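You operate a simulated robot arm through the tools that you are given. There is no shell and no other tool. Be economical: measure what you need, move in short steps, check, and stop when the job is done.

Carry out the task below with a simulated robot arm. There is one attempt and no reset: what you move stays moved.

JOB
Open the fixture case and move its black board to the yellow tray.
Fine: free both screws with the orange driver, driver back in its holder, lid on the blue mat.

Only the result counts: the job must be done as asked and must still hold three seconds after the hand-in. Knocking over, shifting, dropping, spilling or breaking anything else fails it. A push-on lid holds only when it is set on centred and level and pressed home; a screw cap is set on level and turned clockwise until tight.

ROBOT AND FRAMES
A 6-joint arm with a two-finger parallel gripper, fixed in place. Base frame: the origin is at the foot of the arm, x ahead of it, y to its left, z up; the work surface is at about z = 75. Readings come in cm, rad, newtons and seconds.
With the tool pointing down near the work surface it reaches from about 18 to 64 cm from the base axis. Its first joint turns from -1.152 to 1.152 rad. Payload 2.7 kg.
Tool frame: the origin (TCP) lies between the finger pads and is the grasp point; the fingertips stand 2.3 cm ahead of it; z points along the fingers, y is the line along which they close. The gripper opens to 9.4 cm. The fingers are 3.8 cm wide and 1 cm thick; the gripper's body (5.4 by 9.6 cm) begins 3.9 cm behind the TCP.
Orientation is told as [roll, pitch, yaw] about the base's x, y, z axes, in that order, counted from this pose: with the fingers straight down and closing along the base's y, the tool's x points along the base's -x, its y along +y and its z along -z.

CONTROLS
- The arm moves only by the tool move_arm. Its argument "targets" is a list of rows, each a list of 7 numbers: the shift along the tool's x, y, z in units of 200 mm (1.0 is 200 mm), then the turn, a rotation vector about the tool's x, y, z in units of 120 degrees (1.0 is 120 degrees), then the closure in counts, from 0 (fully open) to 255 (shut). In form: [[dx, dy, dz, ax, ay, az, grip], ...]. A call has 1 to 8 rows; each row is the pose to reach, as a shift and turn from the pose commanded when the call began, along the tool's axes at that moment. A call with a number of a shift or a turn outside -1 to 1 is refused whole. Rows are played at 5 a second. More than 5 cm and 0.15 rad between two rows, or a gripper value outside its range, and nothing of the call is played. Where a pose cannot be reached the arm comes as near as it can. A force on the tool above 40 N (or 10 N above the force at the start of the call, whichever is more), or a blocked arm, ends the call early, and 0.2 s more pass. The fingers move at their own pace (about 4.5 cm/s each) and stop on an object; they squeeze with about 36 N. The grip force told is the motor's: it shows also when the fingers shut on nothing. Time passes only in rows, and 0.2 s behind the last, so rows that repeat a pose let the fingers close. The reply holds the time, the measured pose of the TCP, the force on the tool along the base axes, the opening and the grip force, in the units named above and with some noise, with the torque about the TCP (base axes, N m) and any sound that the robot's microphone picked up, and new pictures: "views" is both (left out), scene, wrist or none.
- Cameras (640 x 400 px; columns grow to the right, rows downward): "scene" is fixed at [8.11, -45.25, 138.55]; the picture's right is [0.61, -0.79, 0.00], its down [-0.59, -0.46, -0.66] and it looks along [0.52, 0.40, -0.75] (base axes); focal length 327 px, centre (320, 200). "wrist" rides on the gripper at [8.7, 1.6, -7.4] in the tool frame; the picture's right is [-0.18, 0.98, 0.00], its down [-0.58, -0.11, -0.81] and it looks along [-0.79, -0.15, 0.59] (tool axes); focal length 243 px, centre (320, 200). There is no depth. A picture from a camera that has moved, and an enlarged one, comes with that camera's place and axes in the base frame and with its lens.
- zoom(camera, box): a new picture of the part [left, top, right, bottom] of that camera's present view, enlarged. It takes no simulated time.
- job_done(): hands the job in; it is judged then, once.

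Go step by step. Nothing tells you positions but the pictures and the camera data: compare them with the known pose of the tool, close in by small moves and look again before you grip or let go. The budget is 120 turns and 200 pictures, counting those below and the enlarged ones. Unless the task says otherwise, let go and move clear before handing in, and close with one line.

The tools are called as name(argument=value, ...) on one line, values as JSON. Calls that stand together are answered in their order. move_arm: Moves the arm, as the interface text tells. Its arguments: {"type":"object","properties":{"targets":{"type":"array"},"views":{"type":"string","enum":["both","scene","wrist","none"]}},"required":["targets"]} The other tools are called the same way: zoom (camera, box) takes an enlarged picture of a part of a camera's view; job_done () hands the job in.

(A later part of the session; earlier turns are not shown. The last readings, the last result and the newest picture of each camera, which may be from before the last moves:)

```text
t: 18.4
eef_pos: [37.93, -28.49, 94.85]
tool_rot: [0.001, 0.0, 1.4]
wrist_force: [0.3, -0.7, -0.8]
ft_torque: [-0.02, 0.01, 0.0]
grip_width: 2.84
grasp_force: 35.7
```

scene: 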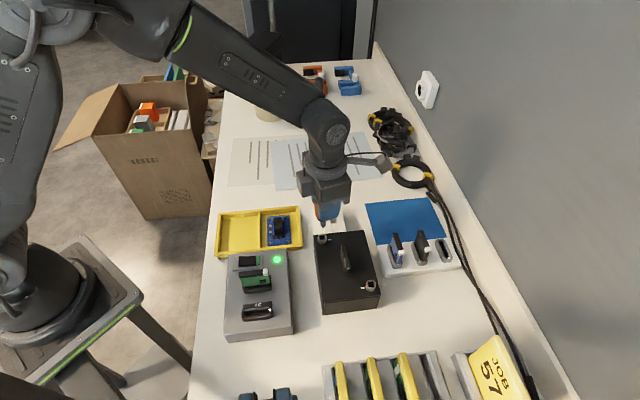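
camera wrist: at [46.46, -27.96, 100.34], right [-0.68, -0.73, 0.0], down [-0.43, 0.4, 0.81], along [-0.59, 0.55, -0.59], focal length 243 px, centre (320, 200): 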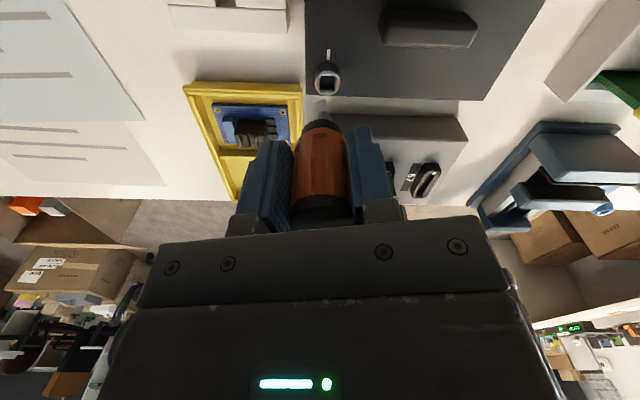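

Continuing to B, still turning back.

move_arm(targets=[[0.042, 0.006, 0, 0, 0, 0.07, 255], [0.083, 0.012, 0, 0, 0, 0.14, 255], [0.125, 0.019, 0, 0, 0, 0.21, 255], [0.167, 0.025, 0, 0, 0, 0.28, 255], [0.208, 0.031, 0, 0, 0, 0.35, 255], [0.25, 0.037, 0, 0, 0, 0.42, 255], [0.291, 0.043, 0, 0, 0, 0.49, 255], [0.333, 0.05, 0, 0, 0, 0.56, 255]], views="none")

move_arm(targets=[[0, 0, 0, 0, 0, 0.07, 255], [0, 0, 0, 0, 0, 0.14, 255], [0, 0, 0, 0, 0, 0.21, 255], [0, 0, 0.02, 0, 0, 0.28, 255], [0, 0, 0.05, 0, 0, 0.35, 255], [0, 0, 0.08, 0, 0, 0.42, 255], [0, 0, 0.11, 0, 0, 0.49, 255], [0, 0, 0.12, 0, 0, 0.548, 255]])

zoom(camera="wrist", box=[256, 50, 384, 130])

zoom(camera="scene", box=[326, 240, 422, 300])

```text
t: 20.2
eef_pos: [35.8, -34.9, 94.82]
tool_rot: [-0.002, -0.001, 0.229]
wrist_force: [-0.6, 0.6, -0.2]
ft_torque: [0.03, -0.03, 0.01]
grip_width: 2.85
grasp_force: 35.8
```

```text
t: 22.0
eef_pos: [35.8, -34.89, 92.39]
tool_rot: [0.001, 0.0, -0.921]
wrist_force: [0.0, 0.5, -1.3]
ft_torque: [-0.02, 0.02, -0.01]
grip_width: 2.87
grasp_force: 35.7
camera wrist: at [31.79, -27.17, 99.84], right [0.89, 0.45, 0.0], down [0.27, -0.53, 0.81], along [0.36, -0.72, -0.59], focal length 243 px, centre (320, 200)
```

scene: 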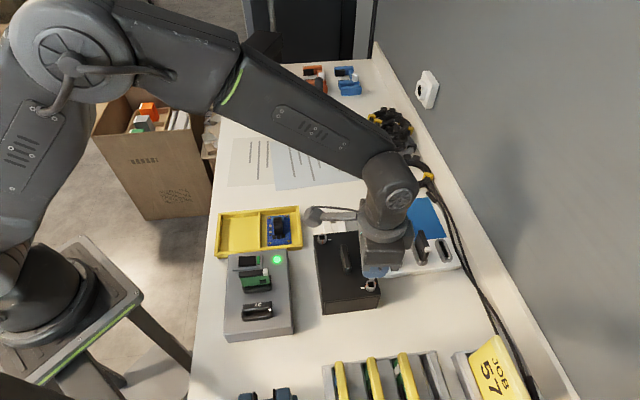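
wrist: 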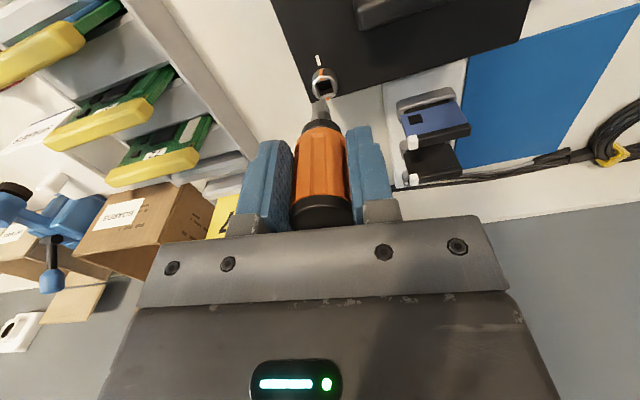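

```text
5.00 times, centred on (320, 90) of wrist
camera zoom: at [31.79, -27.17, 99.84], right [0.89, 0.45, 0.0], down [0.27, -0.53, 0.81], along [0.36, -0.72, -0.59], focal length 1213 px, centre (320, 750)
```

zoom: 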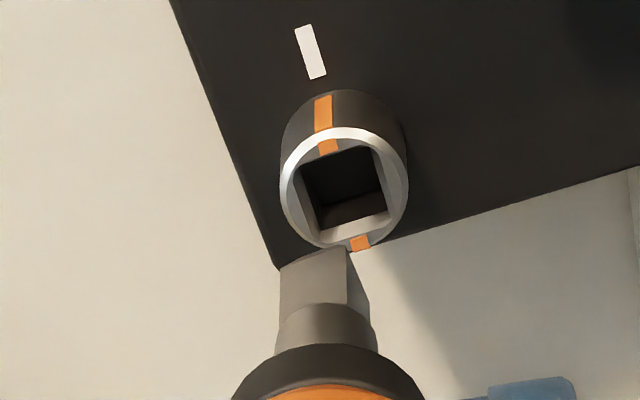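

```text
6.67 times, centred on (374, 270) of scene
camera zoom: at [8.11, -45.25, 138.55], right [0.61, -0.79, 0.0], down [-0.59, -0.46, -0.66], along [0.52, 0.4, -0.75], focal length 2178 px, centre (-40, -267)
```

zoom: 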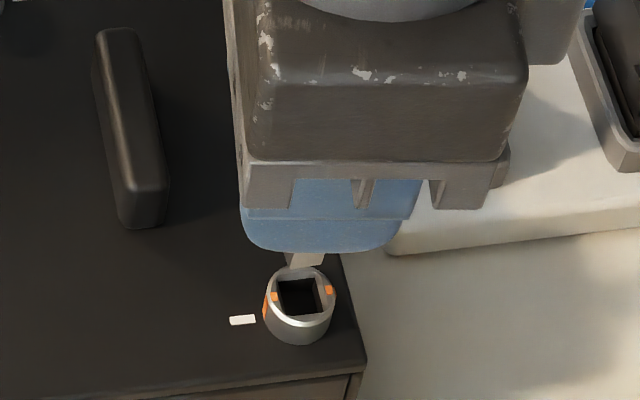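

The tip is aligned with B's socket and needs a shift of about (+0.24,+0.19). I shift, descend part way and check.

move_arm(targets=[[0, 0.0153, 0, 0, 0, 0, 255], [0, 0.0153, 0.06, 0, 0, 0, 255], [0, 0.0153, 0.065, 0, 0, 0, 255]], views="none")

zoom(camera="wrist", box=[280, 65, 360, 115])

zoom(camera="scene", box=[346, 265, 394, 295])

```text
t: 22.8
eef_pos: [35.93, -34.83, 91.15]
tool_rot: [0.002, 0.0, -0.917]
wrist_force: [0.4, 0.5, -0.4]
ft_torque: [0.02, 0.05, -0.01]
grip_width: 2.88
grasp_force: 35.4
```

```text
8.00 times, centred on (320, 90) of wrist
camera zoom: at [32.09, -26.93, 98.56], right [0.89, 0.45, 0.0], down [0.27, -0.53, 0.81], along [0.36, -0.72, -0.59], focal length 1941 px, centre (320, 1080)
```

zoom: 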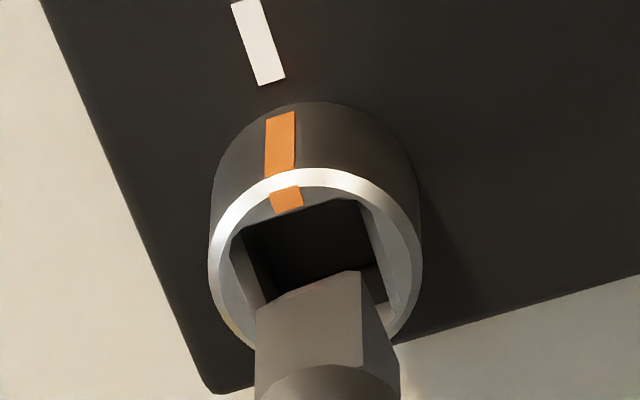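

```text
13.33 times, centred on (370, 280) of scene
camera zoom: at [8.11, -45.25, 138.55], right [0.61, -0.79, 0.0], down [-0.59, -0.46, -0.66], along [0.52, 0.4, -0.75], focal length 4356 px, centre (-347, -867)
```

zoom: 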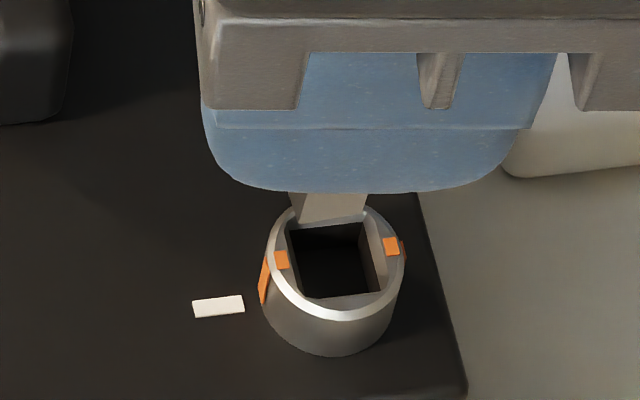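

I correct slightly in y, go a bit lower and check again.

move_arm(targets=[[-0.006, -0.006, 0, 0, 0, 0, 255], [-0.006, -0.006, 0.03, 0, 0, 0, 255], [-0.006, -0.006, 0.03, 0, 0, 0, 255]], views="none")

zoom(camera="wrist", box=[280, 65, 360, 115])

zoom(camera="scene", box=[346, 265, 394, 295])

```text
t: 23.6
eef_pos: [36.02, -34.85, 90.59]
tool_rot: [-0.001, 0.001, -0.916]
wrist_force: [-0.1, 0.1, -0.7]
ft_torque: [-0.01, 0.0, 0.0]
grip_width: 2.86
grasp_force: 36.2
```

```text
8.00 times, centred on (320, 90) of wrist
camera zoom: at [32.01, -27.09, 97.92], right [0.89, 0.45, 0.0], down [0.27, -0.53, 0.81], along [0.36, -0.72, -0.59], focal length 1941 px, centre (320, 1080)
```

zoom: 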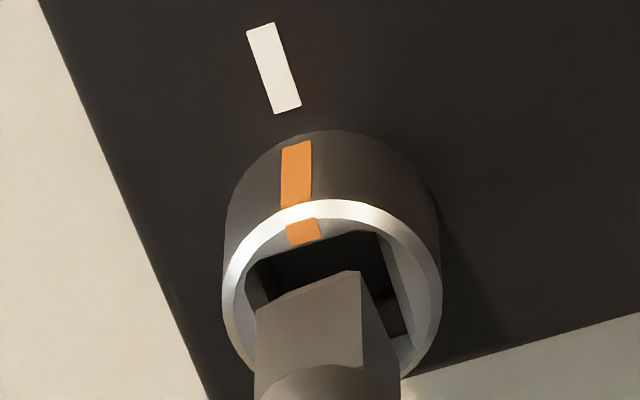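

```text
13.33 times, centred on (370, 280) of scene
camera zoom: at [8.11, -45.25, 138.55], right [0.61, -0.79, 0.0], down [-0.59, -0.46, -0.66], along [0.52, 0.4, -0.75], focal length 4356 px, centre (-347, -867)
```

zoom: 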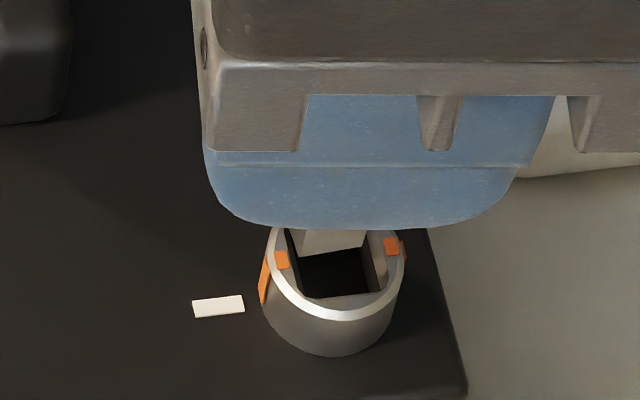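

Nearly centred; I make a tiny correction and lower it into the socket.

move_arm(targets=[[-0.0035, 0, 0.01, 0, 0, 0, 255], [-0.0035, 0, 0.025, 0, 0, 0, 255], [-0.0035, 0, 0.04, 0, 0, 0, 255], [-0.0035, 0, 0.05, 0, 0, 0, 255]], views="none")

zoom(camera="wrist", box=[280, 65, 360, 115])

zoom(camera="scene", box=[346, 265, 394, 295])

```text
t: 24.6
eef_pos: [36.06, -34.93, 89.55]
tool_rot: [0.001, -0.003, -0.916]
wrist_force: [2.4, -3.2, 1.8]
ft_torque: [-0.15, -0.17, -0.03]
grip_width: 2.88
grasp_force: 35.7
```

```text
8.00 times, centred on (320, 90) of wrist
camera zoom: at [32.07, -27.14, 97.02], right [0.89, 0.45, 0.0], down [0.26, -0.53, 0.81], along [0.37, -0.72, -0.59], focal length 1941 px, centre (320, 1080)
```

zoom: 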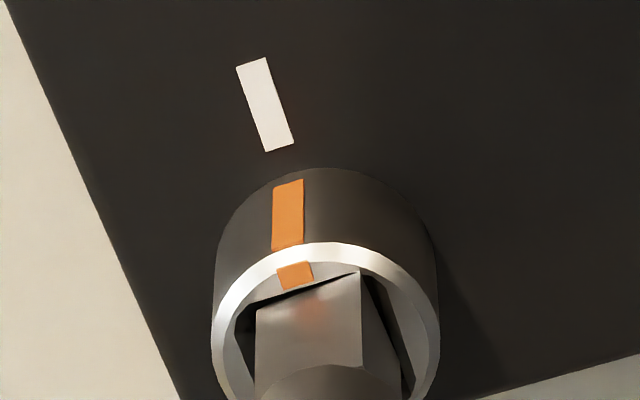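

```text
13.33 times, centred on (370, 280) of scene
camera zoom: at [8.11, -45.25, 138.55], right [0.61, -0.79, 0.0], down [-0.59, -0.46, -0.66], along [0.52, 0.4, -0.75], focal length 4356 px, centre (-347, -867)
```

zoom: 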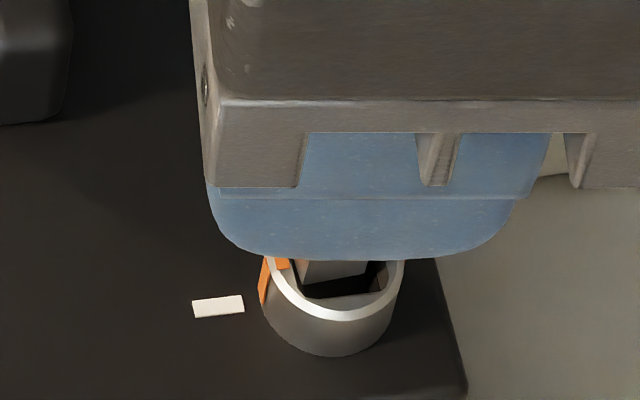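

It is in the socket, lightly touching one wall. I shift off that wall and lower to the bottom.

move_arm(targets=[[-0.005, 0, 0.005, 0, 0, 0, 255], [-0.005, 0, 0.02, 0, 0, 0, 255], [-0.005, 0, 0.032, 0, 0, 0, 255], [-0.005, 0, 0.04, 0, 0, 0, 255]], views="none")

```text
t: 25.6
eef_pos: [36.12, -34.98, 89.0]
tool_rot: [0.001, -0.005, -0.918]
wrist_force: [-1.4, 2.9, 30.4]
ft_torque: [0.13, 0.0, -0.01]
grip_width: 2.87
grasp_force: 35.8
```

Bottomed at 30 N. I ease off and turn anticlockwise.

move_arm(targets=[[0, 0, -0.01, 0, 0, 0, 255], [-0.0005, -0.0061, -0.01, 0, 0, -0.07, 255], [-0.0018, -0.012, -0.01, 0, 0, -0.14, 255], [-0.004, -0.0177, -0.01, 0, 0, -0.21, 255], [-0.007, -0.023, -0.01, 0, 0, -0.28, 255], [-0.0107, -0.0278, -0.01, 0, 0, -0.35, 255], [-0.0151, -0.032, -0.01, 0, 0, -0.42, 255]], views="none")

zoom(camera="scene", box=[346, 265, 394, 295])

```text
t: 27.2
eef_pos: [35.89, -35.54, 89.03]
tool_rot: [-0.001, 0.002, -0.036]
wrist_force: [13.3, 9.7, 17.1]
ft_torque: [0.68, -0.96, 0.07]
grip_width: 2.85
grasp_force: 35.9
```

```text
13.33 times, centred on (370, 280) of scene
camera zoom: at [8.12, -45.21, 138.56], right [0.61, -0.79, 0.0], down [-0.59, -0.46, -0.66], along [0.52, 0.4, -0.75], focal length 4356 px, centre (-347, -867)
```

zoom: 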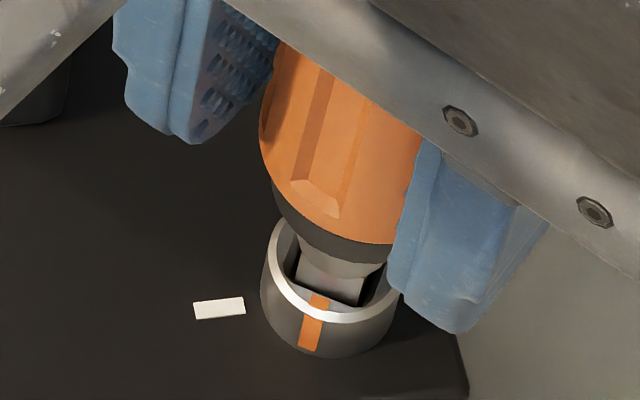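

The marks have turned most of the quarter turn. I relieve the side load and continue a little.

move_arm(targets=[[-0.005, 0.003, 0, 0, 0, 0, 255], [-0.0055, -0.003, 0, 0, 0, -0.07, 255], [-0.0068, -0.009, 0, 0, 0, -0.14, 255], [-0.0068, -0.009, 0, 0, 0, -0.14, 255]], views="none")

zoom(camera="scene", box=[346, 265, 394, 295])

```text
t: 28.2
eef_pos: [35.84, -35.81, 88.89]
tool_rot: [0.001, 0.002, 0.257]
wrist_force: [-3.5, 8.0, 19.1]
ft_torque: [0.58, 0.11, 0.07]
grip_width: 2.86
grasp_force: 36.1
```

```text
13.33 times, centred on (370, 280) of scene
camera zoom: at [8.08, -45.21, 138.56], right [0.61, -0.79, 0.0], down [-0.59, -0.46, -0.66], along [0.52, 0.4, -0.75], focal length 4356 px, centre (-347, -867)
```

zoom: 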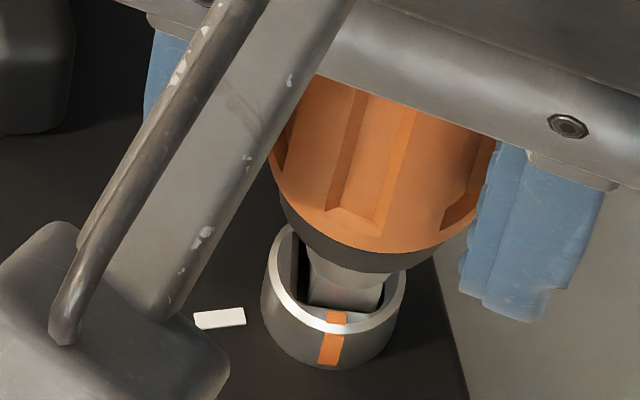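

The mark still needs about 26° more, allowing for the viewing angle. I continue turning.

move_arm(targets=[[0, 0.003, -0.005, 0, 0, 0, 255], [-0.0005, -0.0031, -0.006, 0, 0, -0.07, 255], [-0.0018, -0.009, -0.006, 0, 0, -0.14, 255], [-0.004, -0.0147, -0.006, 0, 0, -0.21, 255], [-0.004, -0.0147, -0.006, 0, 0, -0.21, 255]], views="none")

zoom(camera="scene", box=[346, 265, 394, 295])

zoom(camera="wrist", box=[280, 65, 360, 115])

```text
t: 29.4
eef_pos: [36.07, -36.03, 89.22]
tool_rot: [0.002, 0.001, 0.698]
wrist_force: [-1.0, 3.1, -3.0]
ft_torque: [0.2, 0.11, -0.01]
grip_width: 2.84
grasp_force: 36.0
```

```text
13.33 times, centred on (370, 280) of scene
camera zoom: at [8.11, -45.24, 138.55], right [0.61, -0.79, 0.0], down [-0.59, -0.46, -0.66], along [0.52, 0.4, -0.75], focal length 4356 px, centre (-347, -867)
```

zoom: 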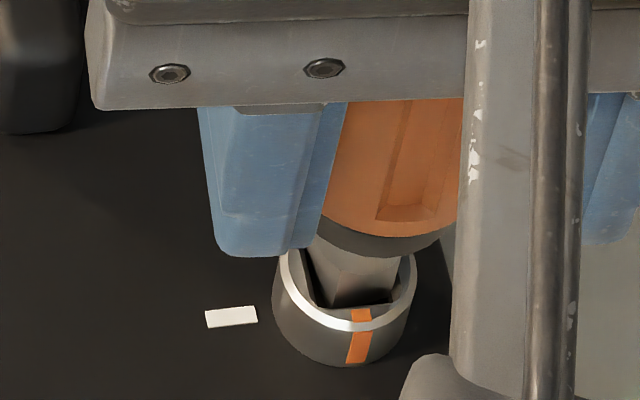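

```text
8.00 times, centred on (320, 90) of wrist
camera zoom: at [28.38, -40.43, 96.49], right [-0.49, 0.87, 0.0], down [0.52, 0.29, 0.81], along [0.7, 0.4, -0.59], focal length 1941 px, centre (320, 1080)
```

zoom: 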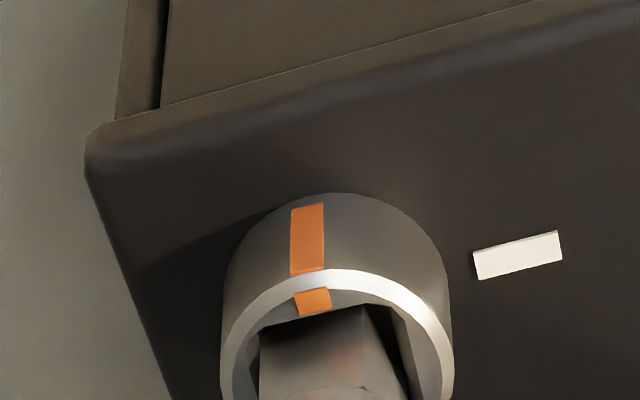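

The marks now look square to the white mark, but the lid seems to have moved a hair. I check the whole view.

zoom(camera="scene", box=[252, 160, 508, 320])

zoom(camera="wrist", box=[220, 0, 480, 160])

```text
2.50 times, centred on (380, 240) of scene
camera zoom: at [8.11, -45.24, 138.55], right [0.61, -0.79, 0.0], down [-0.59, -0.46, -0.66], along [0.52, 0.4, -0.75], focal length 817 px, centre (170, 100)
```

zoom: 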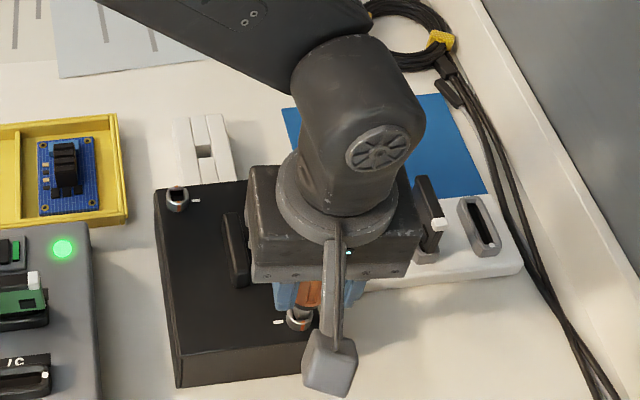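

```text
2.46 times, centred on (350, 80) of wrist
camera zoom: at [28.38, -40.43, 96.49], right [-0.49, 0.87, 0.0], down [0.52, 0.29, 0.81], along [0.7, 0.4, -0.59], focal length 597 px, centre (246, 495)
```

zoom: 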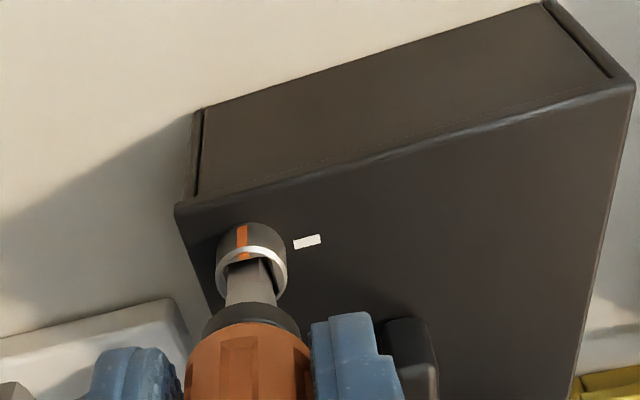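

The box has stayed put and only the lid has slackened slightly, so both screws are free. I back off a touch and lift the driver out.

move_arm(targets=[[0.0003, 0.004, 0, 0, 0, 0.05, 255], [0.0003, 0.004, -0.02, 0, 0, 0.05, 255], [0.0003, 0.004, -0.06, 0, 0, 0.05, 255], [0.0003, 0.004, -0.15, 0, 0, 0.05, 255], [0.0003, 0.004, -0.25, 0, 0, 0.05, 255]])

zoom(camera="scene", box=[326, 240, 422, 300])

zoom(camera="wrist", box=[256, 50, 384, 130])

```text
t: 30.6
eef_pos: [36.07, -35.88, 94.05]
tool_rot: [0.0, 0.001, 0.59]
wrist_force: [-0.2, 0.1, 0.4]
ft_torque: [-0.01, -0.03, -0.04]
grip_width: 2.85
grasp_force: 35.9
camera wrist: at [27.95, -39.55, 101.51], right [-0.39, 0.92, 0.0], down [0.54, 0.23, 0.81], along [0.74, 0.32, -0.59], focal length 243 px, centre (320, 200)
```

scene: 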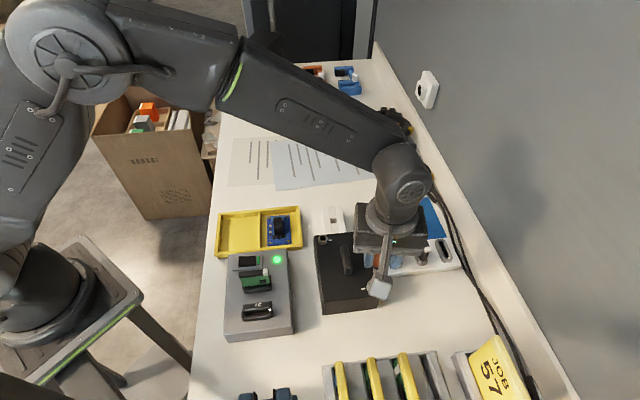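
wrist: 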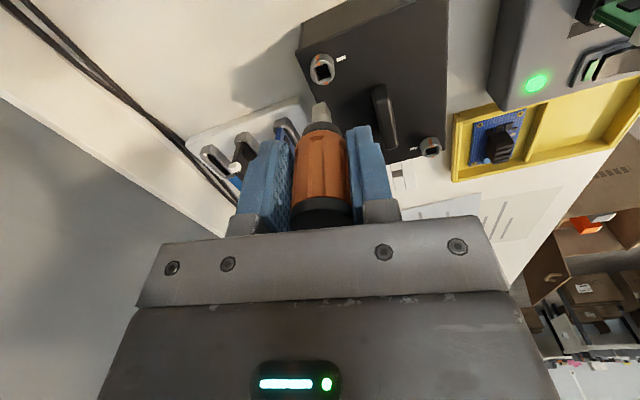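

```text
6.67 times, centred on (374, 270) of scene
camera zoom: at [8.11, -45.25, 138.55], right [0.61, -0.79, 0.0], down [-0.59, -0.46, -0.66], along [0.52, 0.4, -0.75], focal length 2178 px, centre (-40, -267)
```

zoom: 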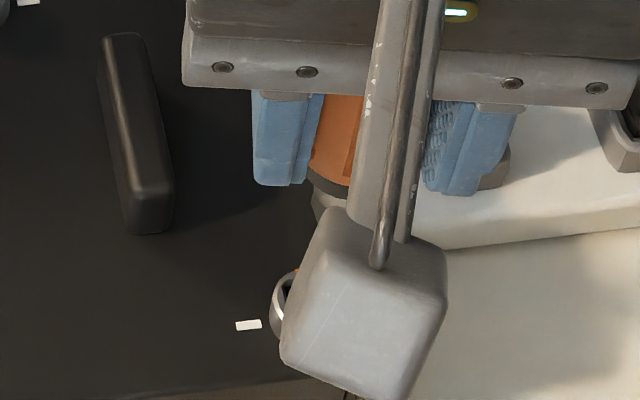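

```text
5.00 times, centred on (320, 90) of wrist
camera zoom: at [27.95, -39.55, 101.51], right [-0.39, 0.92, 0.0], down [0.54, 0.23, 0.81], along [0.74, 0.32, -0.59], focal length 1213 px, centre (320, 750)
```

zoom: 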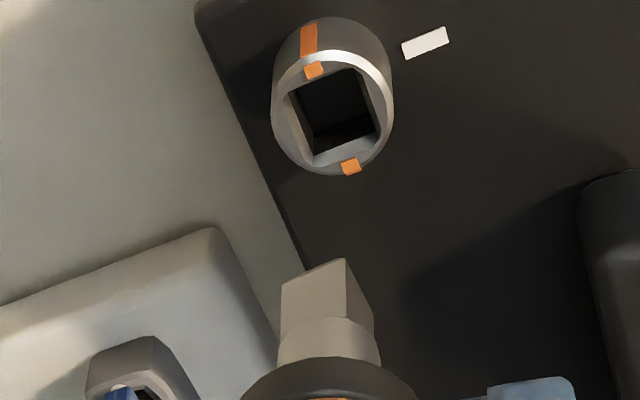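

Both screws are at their 90° open position. Now I carry the driver back above its holder, aligned at yaw ≈0.53.

move_arm(targets=[[0, 0, -0.1, 0, 0, 0.029, 255], [-0.17, 0.075, -0.1, 0, 0, 0.029, 255], [-0.35, 0.155, -0.1, 0, 0, 0.029, 255], [-0.53, 0.235, -0.1, 0, 0, 0.029, 255], [-0.71, 0.315, -0.1, 0, 0, 0.029, 255], [-0.885, 0.392, -0.1, 0, 0, 0.029, 255], [-0.885, 0.392, -0.02, 0, 0, 0.029, 255], [-0.885, 0.392, 0.1, 0, 0, 0.029, 255]])

zoom(camera="scene", box=[290, 165, 386, 225])

zoom(camera="wrist", box=[256, 40, 384, 120])

```text
t: 32.4
eef_pos: [46.27, -19.61, 92.06]
tool_rot: [0.0, 0.0, 0.528]
wrist_force: [-0.9, 0.8, -0.1]
ft_torque: [-0.02, 0.02, 0.02]
grip_width: 2.86
grasp_force: 36.2
camera wrist: at [37.95, -22.65, 99.39], right [-0.34, 0.94, 0.0], down [0.56, 0.2, 0.81], along [0.76, 0.27, -0.59], focal length 243 px, centre (320, 200)
```

scene: 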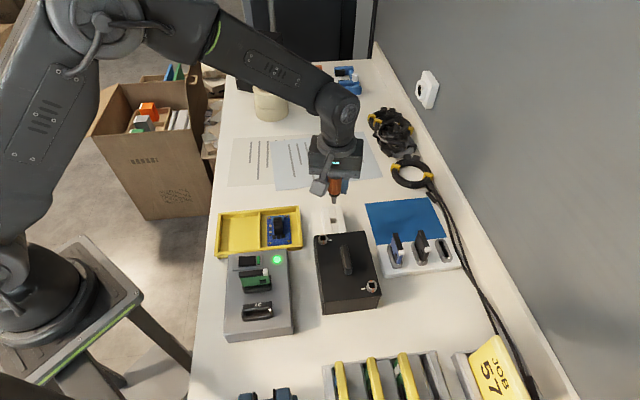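
wrist: 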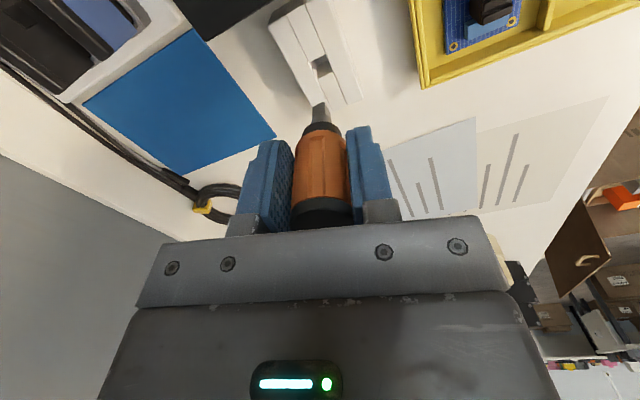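

```text
6.67 times, centred on (338, 195) of scene
camera zoom: at [8.11, -45.25, 138.55], right [0.61, -0.79, 0.0], down [-0.59, -0.46, -0.66], along [0.52, 0.4, -0.75], focal length 2178 px, centre (200, 233)
```

zoom: 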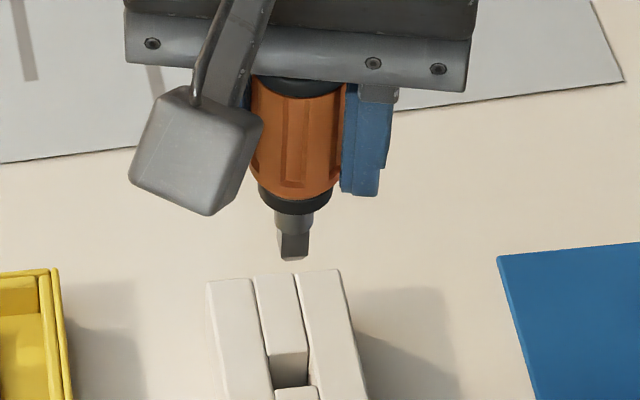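

```text
5.00 times, centred on (320, 80) of wrist
camera zoom: at [37.95, -22.65, 99.39], right [-0.34, 0.94, 0.0], down [0.56, 0.2, 0.81], along [0.76, 0.27, -0.59], focal length 1213 px, centre (320, 800)
```

zoom: 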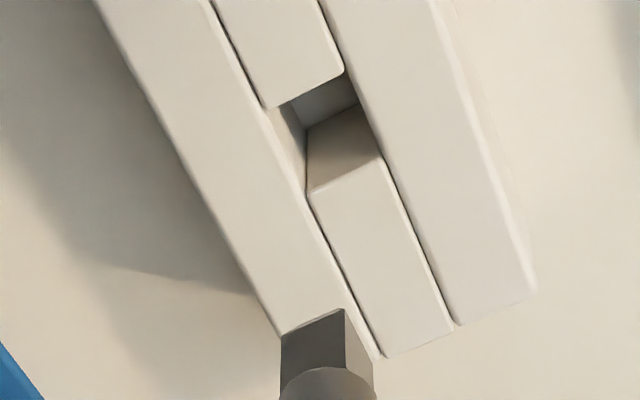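

The driver tip is aligned over the square hole to within 0.1 cm. I descend to just above the holder and look again.

move_arm(targets=[[-0.002, -0.003, 0.1, 0, 0, 0, 255], [-0.002, -0.003, 0.2, 0, 0, 0, 255], [-0.002, -0.003, 0.285, 0, 0, 0, 255], [-0.002, -0.003, 0.285, 0, 0, 0, 255]], views="none")

zoom(camera="scene", box=[306, 200, 354, 230])

zoom(camera="wrist", box=[280, 65, 360, 115])

```text
t: 33.4
eef_pos: [46.36, -19.47, 86.49]
tool_rot: [-0.001, 0.001, 0.53]
wrist_force: [0.0, 0.0, -1.2]
ft_torque: [0.01, 0.01, -0.02]
grip_width: 2.85
grasp_force: 36.4
```

```text
13.33 times, centred on (330, 215) of scene
camera zoom: at [8.11, -45.25, 138.55], right [0.61, -0.79, 0.0], down [-0.59, -0.46, -0.66], along [0.52, 0.4, -0.75], focal length 4356 px, centre (187, 0)
```

zoom: 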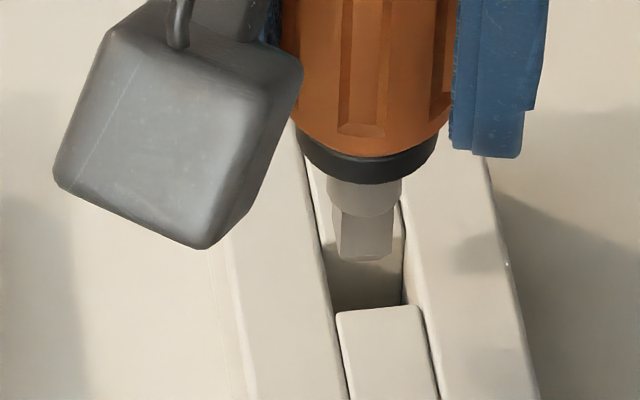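

```text
8.00 times, centred on (320, 90) of wrist
camera zoom: at [38.01, -22.6, 93.83], right [-0.34, 0.94, 0.0], down [0.56, 0.2, 0.81], along [0.76, 0.27, -0.59], focal length 1941 px, centre (320, 1080)
```

zoom: 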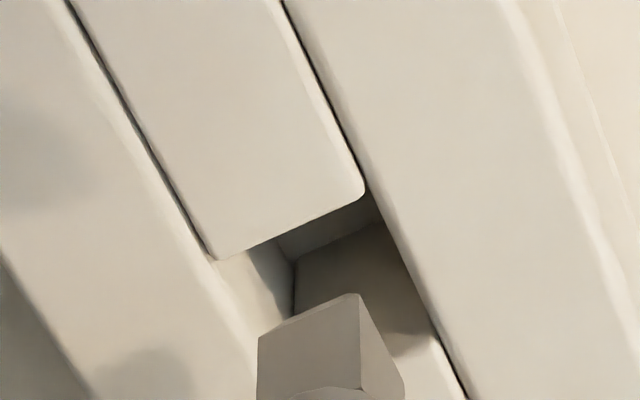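

The tip is centred over the hole, so I lower the driver into it.

move_arm(targets=[[0, -0.003, 0.04, 0, 0, 0, 255], [0, -0.003, 0.08, 0, 0, 0, 255], [0, -0.003, 0.12, 0, 0, 0, 255], [0, -0.003, 0.145, 0, 0, 0, 255], [0, -0.003, 0.16, 0, 0, 0, 255], [0, -0.003, 0.17, 0, 0, 0, 255]], views="none")

zoom(camera="scene", box=[306, 200, 354, 230])

```text
t: 34.8
eef_pos: [46.57, -19.94, 83.29]
tool_rot: [-0.006, -0.005, 0.532]
wrist_force: [2.6, -1.2, 32.1]
ft_torque: [-0.04, -0.26, 0.0]
grip_width: 2.86
grasp_force: 35.8
```

```text
13.33 times, centred on (330, 215) of scene
camera zoom: at [8.07, -45.23, 138.56], right [0.61, -0.79, 0.0], down [-0.59, -0.46, -0.66], along [0.52, 0.4, -0.75], focal length 4356 px, centre (187, 0)
```

zoom: 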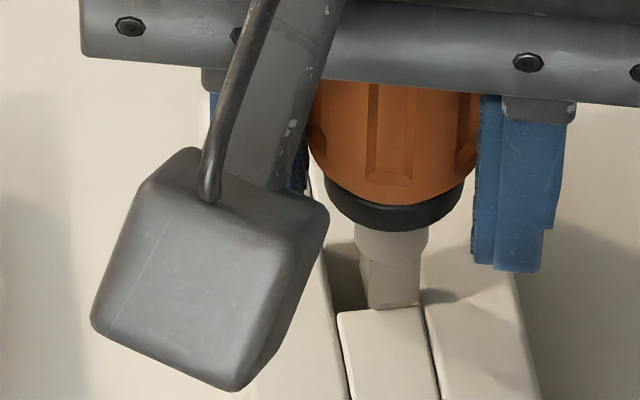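

The driver stopped high and drifted sideways, so it is not seated. I raise it a little and look again.

move_arm(targets=[[0, 0, -0.04, 0, 0, 0, 255], [0, 0, -0.11, 0, 0, 0, 255], [0, 0, -0.17, 0, 0, 0, 255], [0, 0, -0.17, 0, 0, 0, 255]], views="none")

zoom(camera="scene", box=[306, 200, 354, 230])

zoom(camera="wrist", box=[256, 40, 384, 120])

```text
t: 35.8
eef_pos: [46.48, -19.79, 86.41]
tool_rot: [-0.001, -0.001, 0.53]
wrist_force: [-0.8, 0.0, -1.0]
ft_torque: [0.0, 0.0, 0.03]
grip_width: 2.85
grasp_force: 36.4
```

```text
13.33 times, centred on (330, 215) of scene
camera zoom: at [8.11, -45.25, 138.55], right [0.61, -0.79, 0.0], down [-0.59, -0.46, -0.66], along [0.52, 0.4, -0.75], focal length 4356 px, centre (187, 0)
```

zoom: 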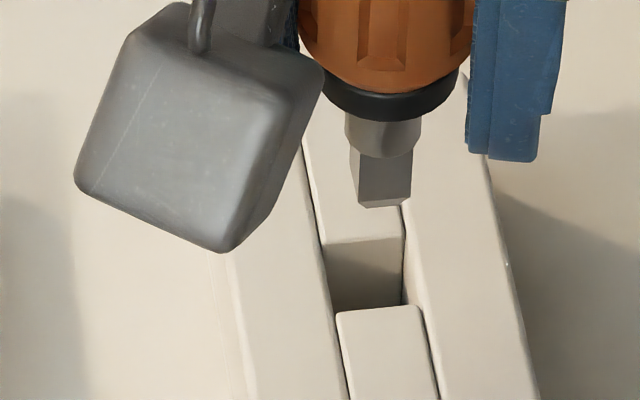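

```text
5.00 times, centred on (320, 80) of wrist
camera zoom: at [38.14, -22.84, 93.81], right [-0.34, 0.94, 0.0], down [0.56, 0.2, 0.81], along [0.76, 0.27, -0.59], focal length 1213 px, centre (320, 800)
```

zoom: 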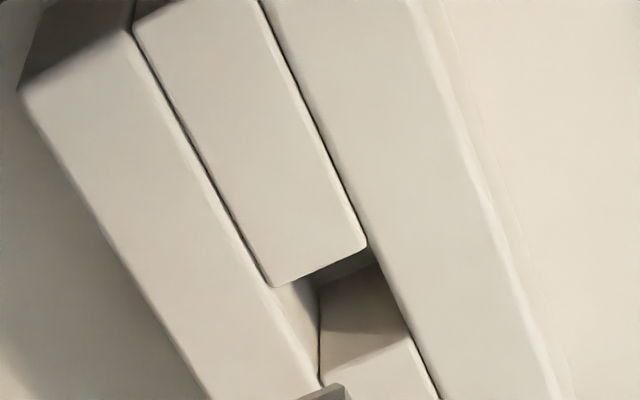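

The tip had landed on the holder's front block and the driver slid up in the grip. Both views now agree it must shift by (+0.31,+0.40), so I do that and recheck just above the hole.

move_arm(targets=[[-0.0235, 0.0095, 0, 0, 0, 0, 255], [-0.0235, 0.0095, 0.05, 0, 0, 0, 255], [-0.0235, 0.0095, 0.11, 0, 0, 0, 255], [-0.0235, 0.0095, 0.11, 0, 0, 0, 255]], views="none")

zoom(camera="scene", box=[306, 200, 354, 230])

zoom(camera="wrist", box=[280, 90, 360, 140])

```text
t: 36.8
eef_pos: [46.69, -19.47, 84.24]
tool_rot: [0.001, 0.0, 0.53]
wrist_force: [-0.8, 0.2, -0.3]
ft_torque: [0.02, 0.03, 0.01]
grip_width: 2.85
grasp_force: 36.4
```

```text
13.33 times, centred on (330, 215) of scene
camera zoom: at [8.11, -45.25, 138.55], right [0.61, -0.79, 0.0], down [-0.59, -0.46, -0.66], along [0.52, 0.4, -0.75], focal length 4356 px, centre (187, 0)
```

zoom: 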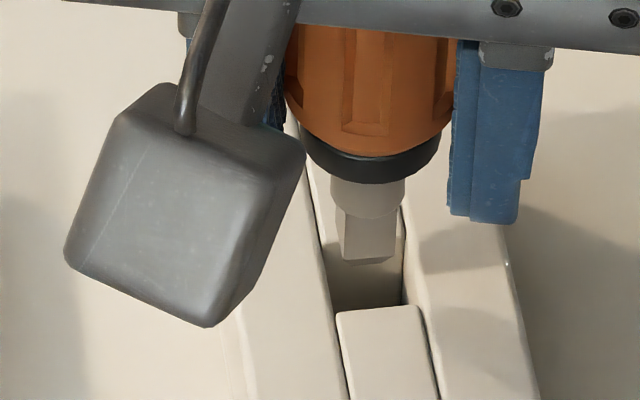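

```text
8.00 times, centred on (320, 115) of wrist
camera zoom: at [38.38, -22.43, 91.64], right [-0.34, 0.94, 0.0], down [0.56, 0.2, 0.81], along [0.76, 0.27, -0.59], focal length 1941 px, centre (320, 880)
```

zoom: 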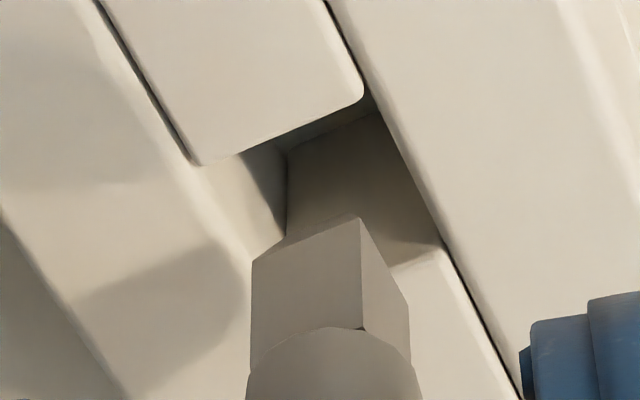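

Now the tip is within 0.1 cm of the hole centre. I make a small correction and lower the square part in.

move_arm(targets=[[0.0018, -0.003, 0, 0, 0, 0, 255], [0.0018, -0.003, 0.04, 0, 0, 0, 255], [0.0018, -0.003, 0.07, 0, 0, 0, 255], [0.0018, -0.003, 0.085, 0, 0, 0, 255], [0.0018, -0.003, 0.085, 0, 0, 0, 255]], views="none")

zoom(camera="scene", box=[306, 205, 354, 235])

zoom(camera="wrist", box=[280, 90, 360, 140])

```text
t: 38.0
eef_pos: [46.88, -19.38, 82.56]
tool_rot: [0.0, 0.001, 0.531]
wrist_force: [0.2, 1.1, -0.8]
ft_torque: [-0.01, -0.01, -0.01]
grip_width: 2.84
grasp_force: 36.1
```

```text
13.33 times, centred on (330, 220) of scene
camera zoom: at [8.11, -45.25, 138.55], right [0.61, -0.79, 0.0], down [-0.59, -0.46, -0.66], along [0.52, 0.4, -0.75], focal length 4356 px, centre (187, -67)
```

zoom: 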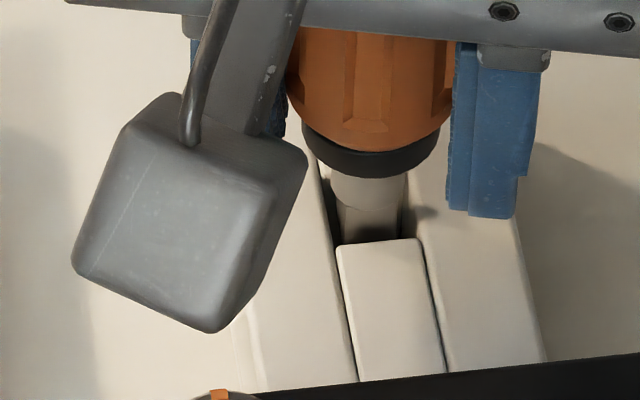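

```text
8.00 times, centred on (320, 115) of wrist
camera zoom: at [38.5, -22.41, 89.87], right [-0.34, 0.94, 0.0], down [0.56, 0.2, 0.81], along [0.76, 0.27, -0.59], focal length 1941 px, centre (320, 880)
```

zoom: 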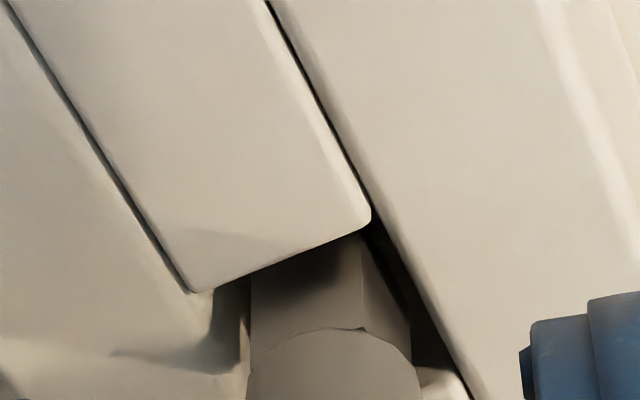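

The square tip is inside with no contact. I lower gently, watching the force as the shaft enters.

move_arm(targets=[[0, 0, 0.012, 0, 0, 0, 255], [0, 0, 0.024, 0, 0, 0, 255], [0, 0, 0.034, 0, 0, 0, 255], [0, 0, 0.044, 0, 0, 0, 255]], views="none")

zoom(camera="scene", box=[306, 205, 354, 235])

zoom(camera="wrist", box=[280, 100, 360, 150])

```text
t: 39.0
eef_pos: [46.84, -19.29, 81.71]
tool_rot: [0.001, 0.001, 0.531]
wrist_force: [0.9, -0.8, -1.4]
ft_torque: [-0.03, -0.03, -0.04]
grip_width: 2.86
grasp_force: 35.8
```

```text
13.33 times, centred on (330, 220) of scene
camera zoom: at [8.11, -45.25, 138.55], right [0.61, -0.79, 0.0], down [-0.59, -0.46, -0.66], along [0.52, 0.4, -0.75], focal length 4356 px, centre (187, -67)
```

zoom: 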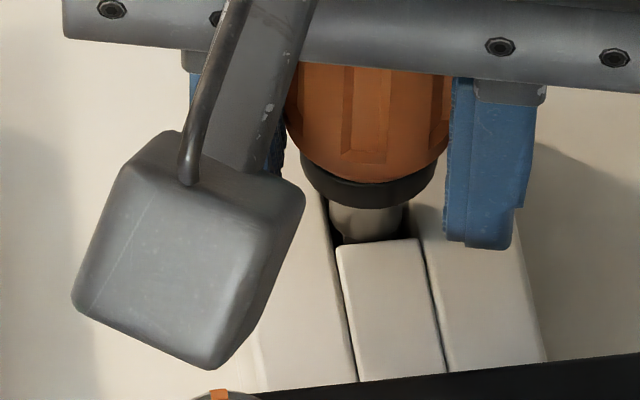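

```text
8.00 times, centred on (320, 125) of wrist
camera zoom: at [38.49, -22.41, 89.03], right [-0.34, 0.94, 0.0], down [0.56, 0.2, 0.81], along [0.76, 0.27, -0.59], focal length 1941 px, centre (320, 800)
```

zoom: 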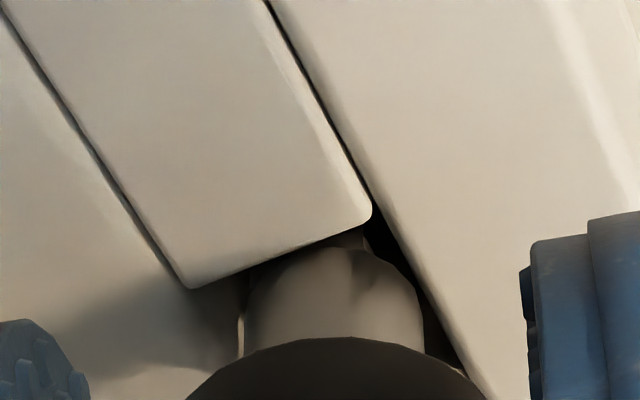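

The shaft is sliding in freely. I continue until the collar meets the holder.

move_arm(targets=[[0, 0, 0.012, 0, 0, 0, 255], [0, 0, 0.024, 0, 0, 0, 255], [0, 0, 0.034, 0, 0, 0, 255], [0, 0, 0.042, 0, 0, 0, 255]], views="none")

zoom(camera="scene", box=[306, 205, 354, 235])

```text
t: 40.0
eef_pos: [46.68, -19.33, 80.88]
tool_rot: [-0.002, -0.001, 0.531]
wrist_force: [-0.1, 1.9, 7.7]
ft_torque: [0.13, 0.02, 0.04]
grip_width: 2.84
grasp_force: 36.4
```

```text
13.33 times, centred on (330, 220) of scene
camera zoom: at [8.1, -45.24, 138.55], right [0.61, -0.79, 0.0], down [-0.59, -0.46, -0.66], along [0.52, 0.4, -0.75], focal length 4356 px, centre (187, -67)
```

zoom: 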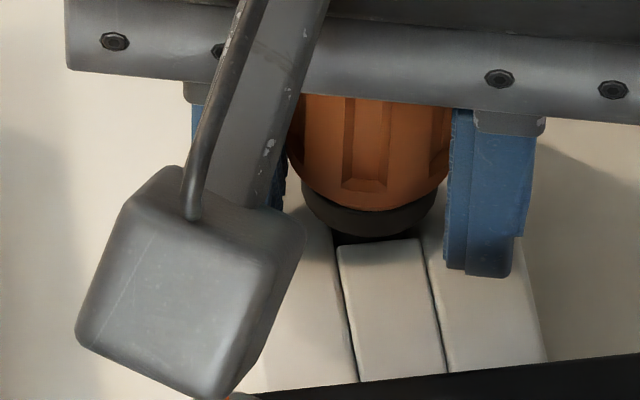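

The collar is seated with light contact at the expected height. I release and rise.

move_arm(targets=[[0, 0, -0.005, 0, 0, 0, 200], [0, 0, -0.005, 0, 0, 0, 150], [0, 0, -0.005, 0, 0, 0, 130], [0, 0, -0.005, 0, 0, 0, 130], [0, 0, -0.1, 0, 0, 0, 130], [0, 0, -0.3, 0, 0, 0, 130], [0, 0, -0.5, 0, 0, 0, 130], [0, 0, -0.6, 0, 0, 0, 130]])

zoom(camera="scene", box=[290, 180, 386, 240])

```text
t: 41.8
eef_pos: [46.86, -19.4, 92.76]
tool_rot: [-0.001, -0.001, 0.531]
wrist_force: [-0.3, -0.5, 0.1]
ft_torque: [-0.03, -0.03, -0.01]
grip_width: 4.62
grasp_force: 0.0
camera wrist: at [38.58, -22.45, 100.17], right [-0.34, 0.94, 0.0], down [0.56, 0.2, 0.81], along [0.76, 0.27, -0.59], focal length 243 px, centre (320, 200)
```

scene: 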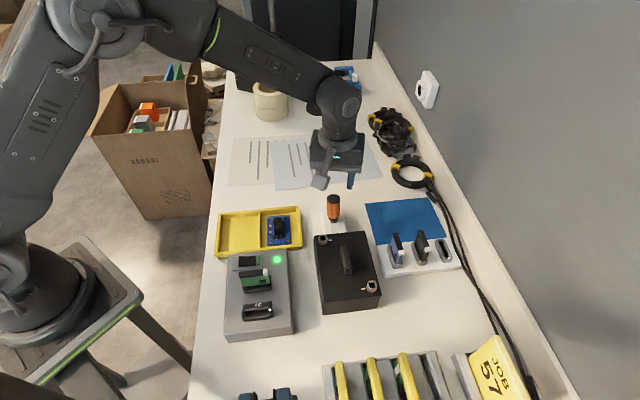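
wrist: 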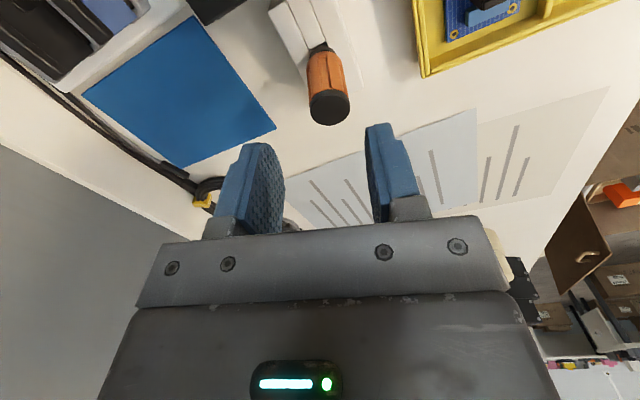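

```text
6.67 times, centred on (338, 210) of scene
camera zoom: at [8.11, -45.25, 138.55], right [0.61, -0.79, 0.0], down [-0.59, -0.46, -0.66], along [0.52, 0.4, -0.75], focal length 2178 px, centre (200, 133)
```

zoom: 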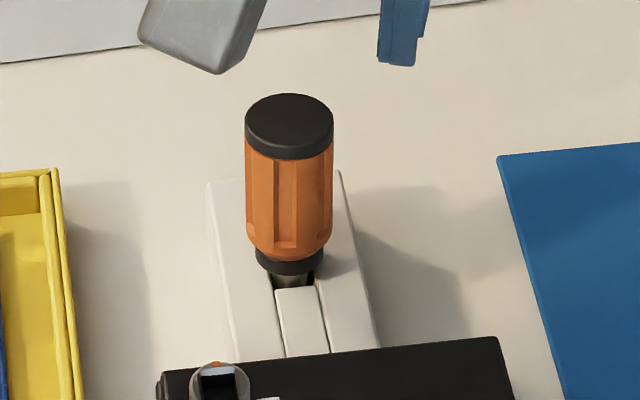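

The driver is standing but may sit slightly higher than at the start. I inspect its base.

zoom(camera="scene", box=[310, 190, 358, 220])

zoom(camera="wrist", box=[256, 10, 384, 90])

zoom(camera="scene", box=[270, 150, 430, 250])

```text
13.33 times, centred on (334, 205) of scene
camera zoom: at [8.11, -45.25, 138.55], right [0.61, -0.79, 0.0], down [-0.59, -0.46, -0.66], along [0.52, 0.4, -0.75], focal length 4356 px, centre (133, 133)
```

zoom: 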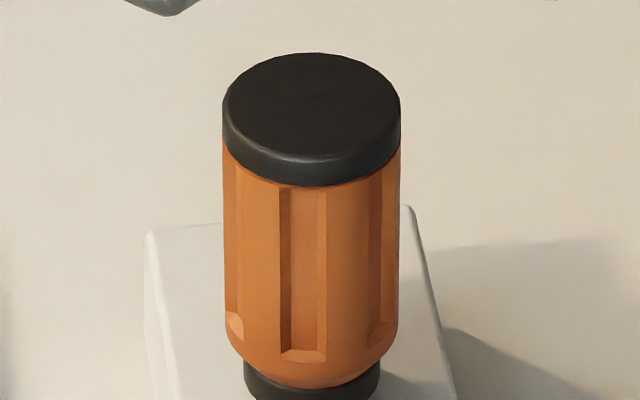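

```text
5.00 times, centred on (320, 50) of wrist
camera zoom: at [38.58, -22.45, 100.17], right [-0.34, 0.94, 0.0], down [0.56, 0.2, 0.81], along [0.76, 0.27, -0.59], focal length 1213 px, centre (320, 950)
```

zoom: 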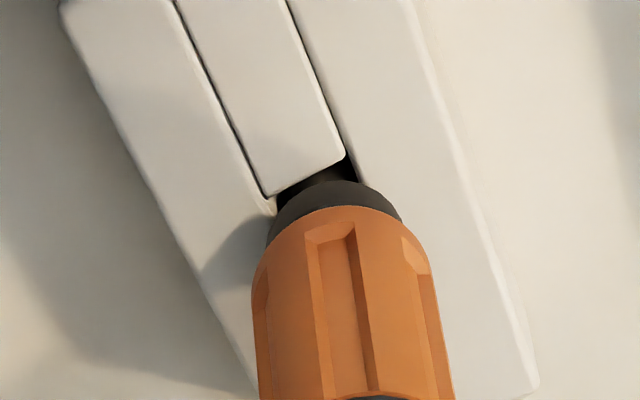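

```text
4.00 times, centred on (350, 200) of scene
camera zoom: at [8.11, -45.25, 138.55], right [0.61, -0.79, 0.0], down [-0.59, -0.46, -0.66], along [0.52, 0.4, -0.75], focal length 1307 px, centre (200, 200)
```

zoom: 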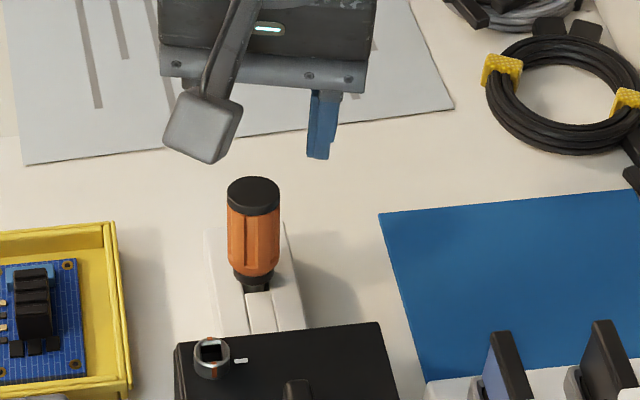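

The driver leans about 3° and sits slightly high. I re-grip it, which straightens it, and press it home with a small wiggle.

move_arm(targets=[[-0.0187, 0.008, 0.15, 0, 0, 0, 130], [-0.0187, 0.008, 0.35, 0, 0, 0, 130], [-0.0187, 0.008, 0.5, 0, 0, 0, 130], [-0.0187, 0.008, 0.5, 0, 0, 0, 180], [-0.0187, 0.008, 0.5, 0, 0, 0, 255], [-0.0187, 0.008, 0.5, 0, 0, 0, 255], [-0.0187, 0.008, 0.5, 0, 0, 0, 255]], views="none")

zoom(camera="scene", box=[306, 200, 354, 230])

zoom(camera="wrist", box=[256, 80, 384, 160])

```text
t: 43.4
eef_pos: [47.14, -19.17, 82.8]
tool_rot: [-0.001, 0.0, 0.53]
wrist_force: [3.3, -3.2, -1.7]
ft_torque: [-0.16, -0.15, -0.04]
grip_width: 2.87
grasp_force: 36.1
```

```text
13.33 times, centred on (330, 215) of scene
camera zoom: at [8.12, -45.26, 138.55], right [0.61, -0.79, 0.0], down [-0.59, -0.46, -0.66], along [0.52, 0.4, -0.75], focal length 4356 px, centre (187, 0)
```

zoom: 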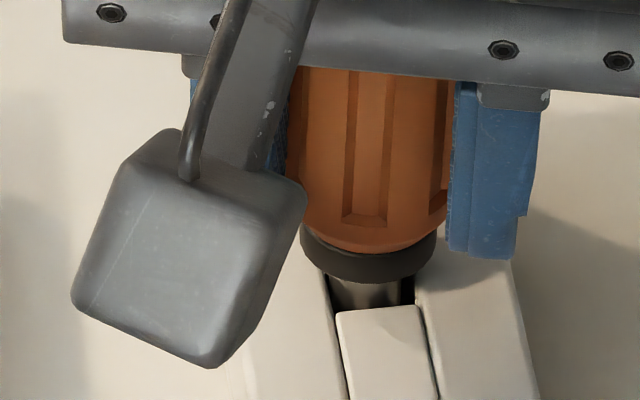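

```text
5.00 times, centred on (320, 120) of wrist
camera zoom: at [38.77, -22.2, 90.12], right [-0.34, 0.94, 0.0], down [0.56, 0.2, 0.81], along [0.76, 0.27, -0.59], focal length 1213 px, centre (320, 600)
```

zoom: 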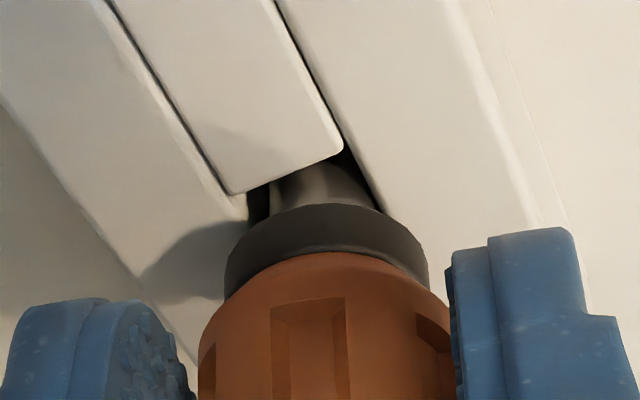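

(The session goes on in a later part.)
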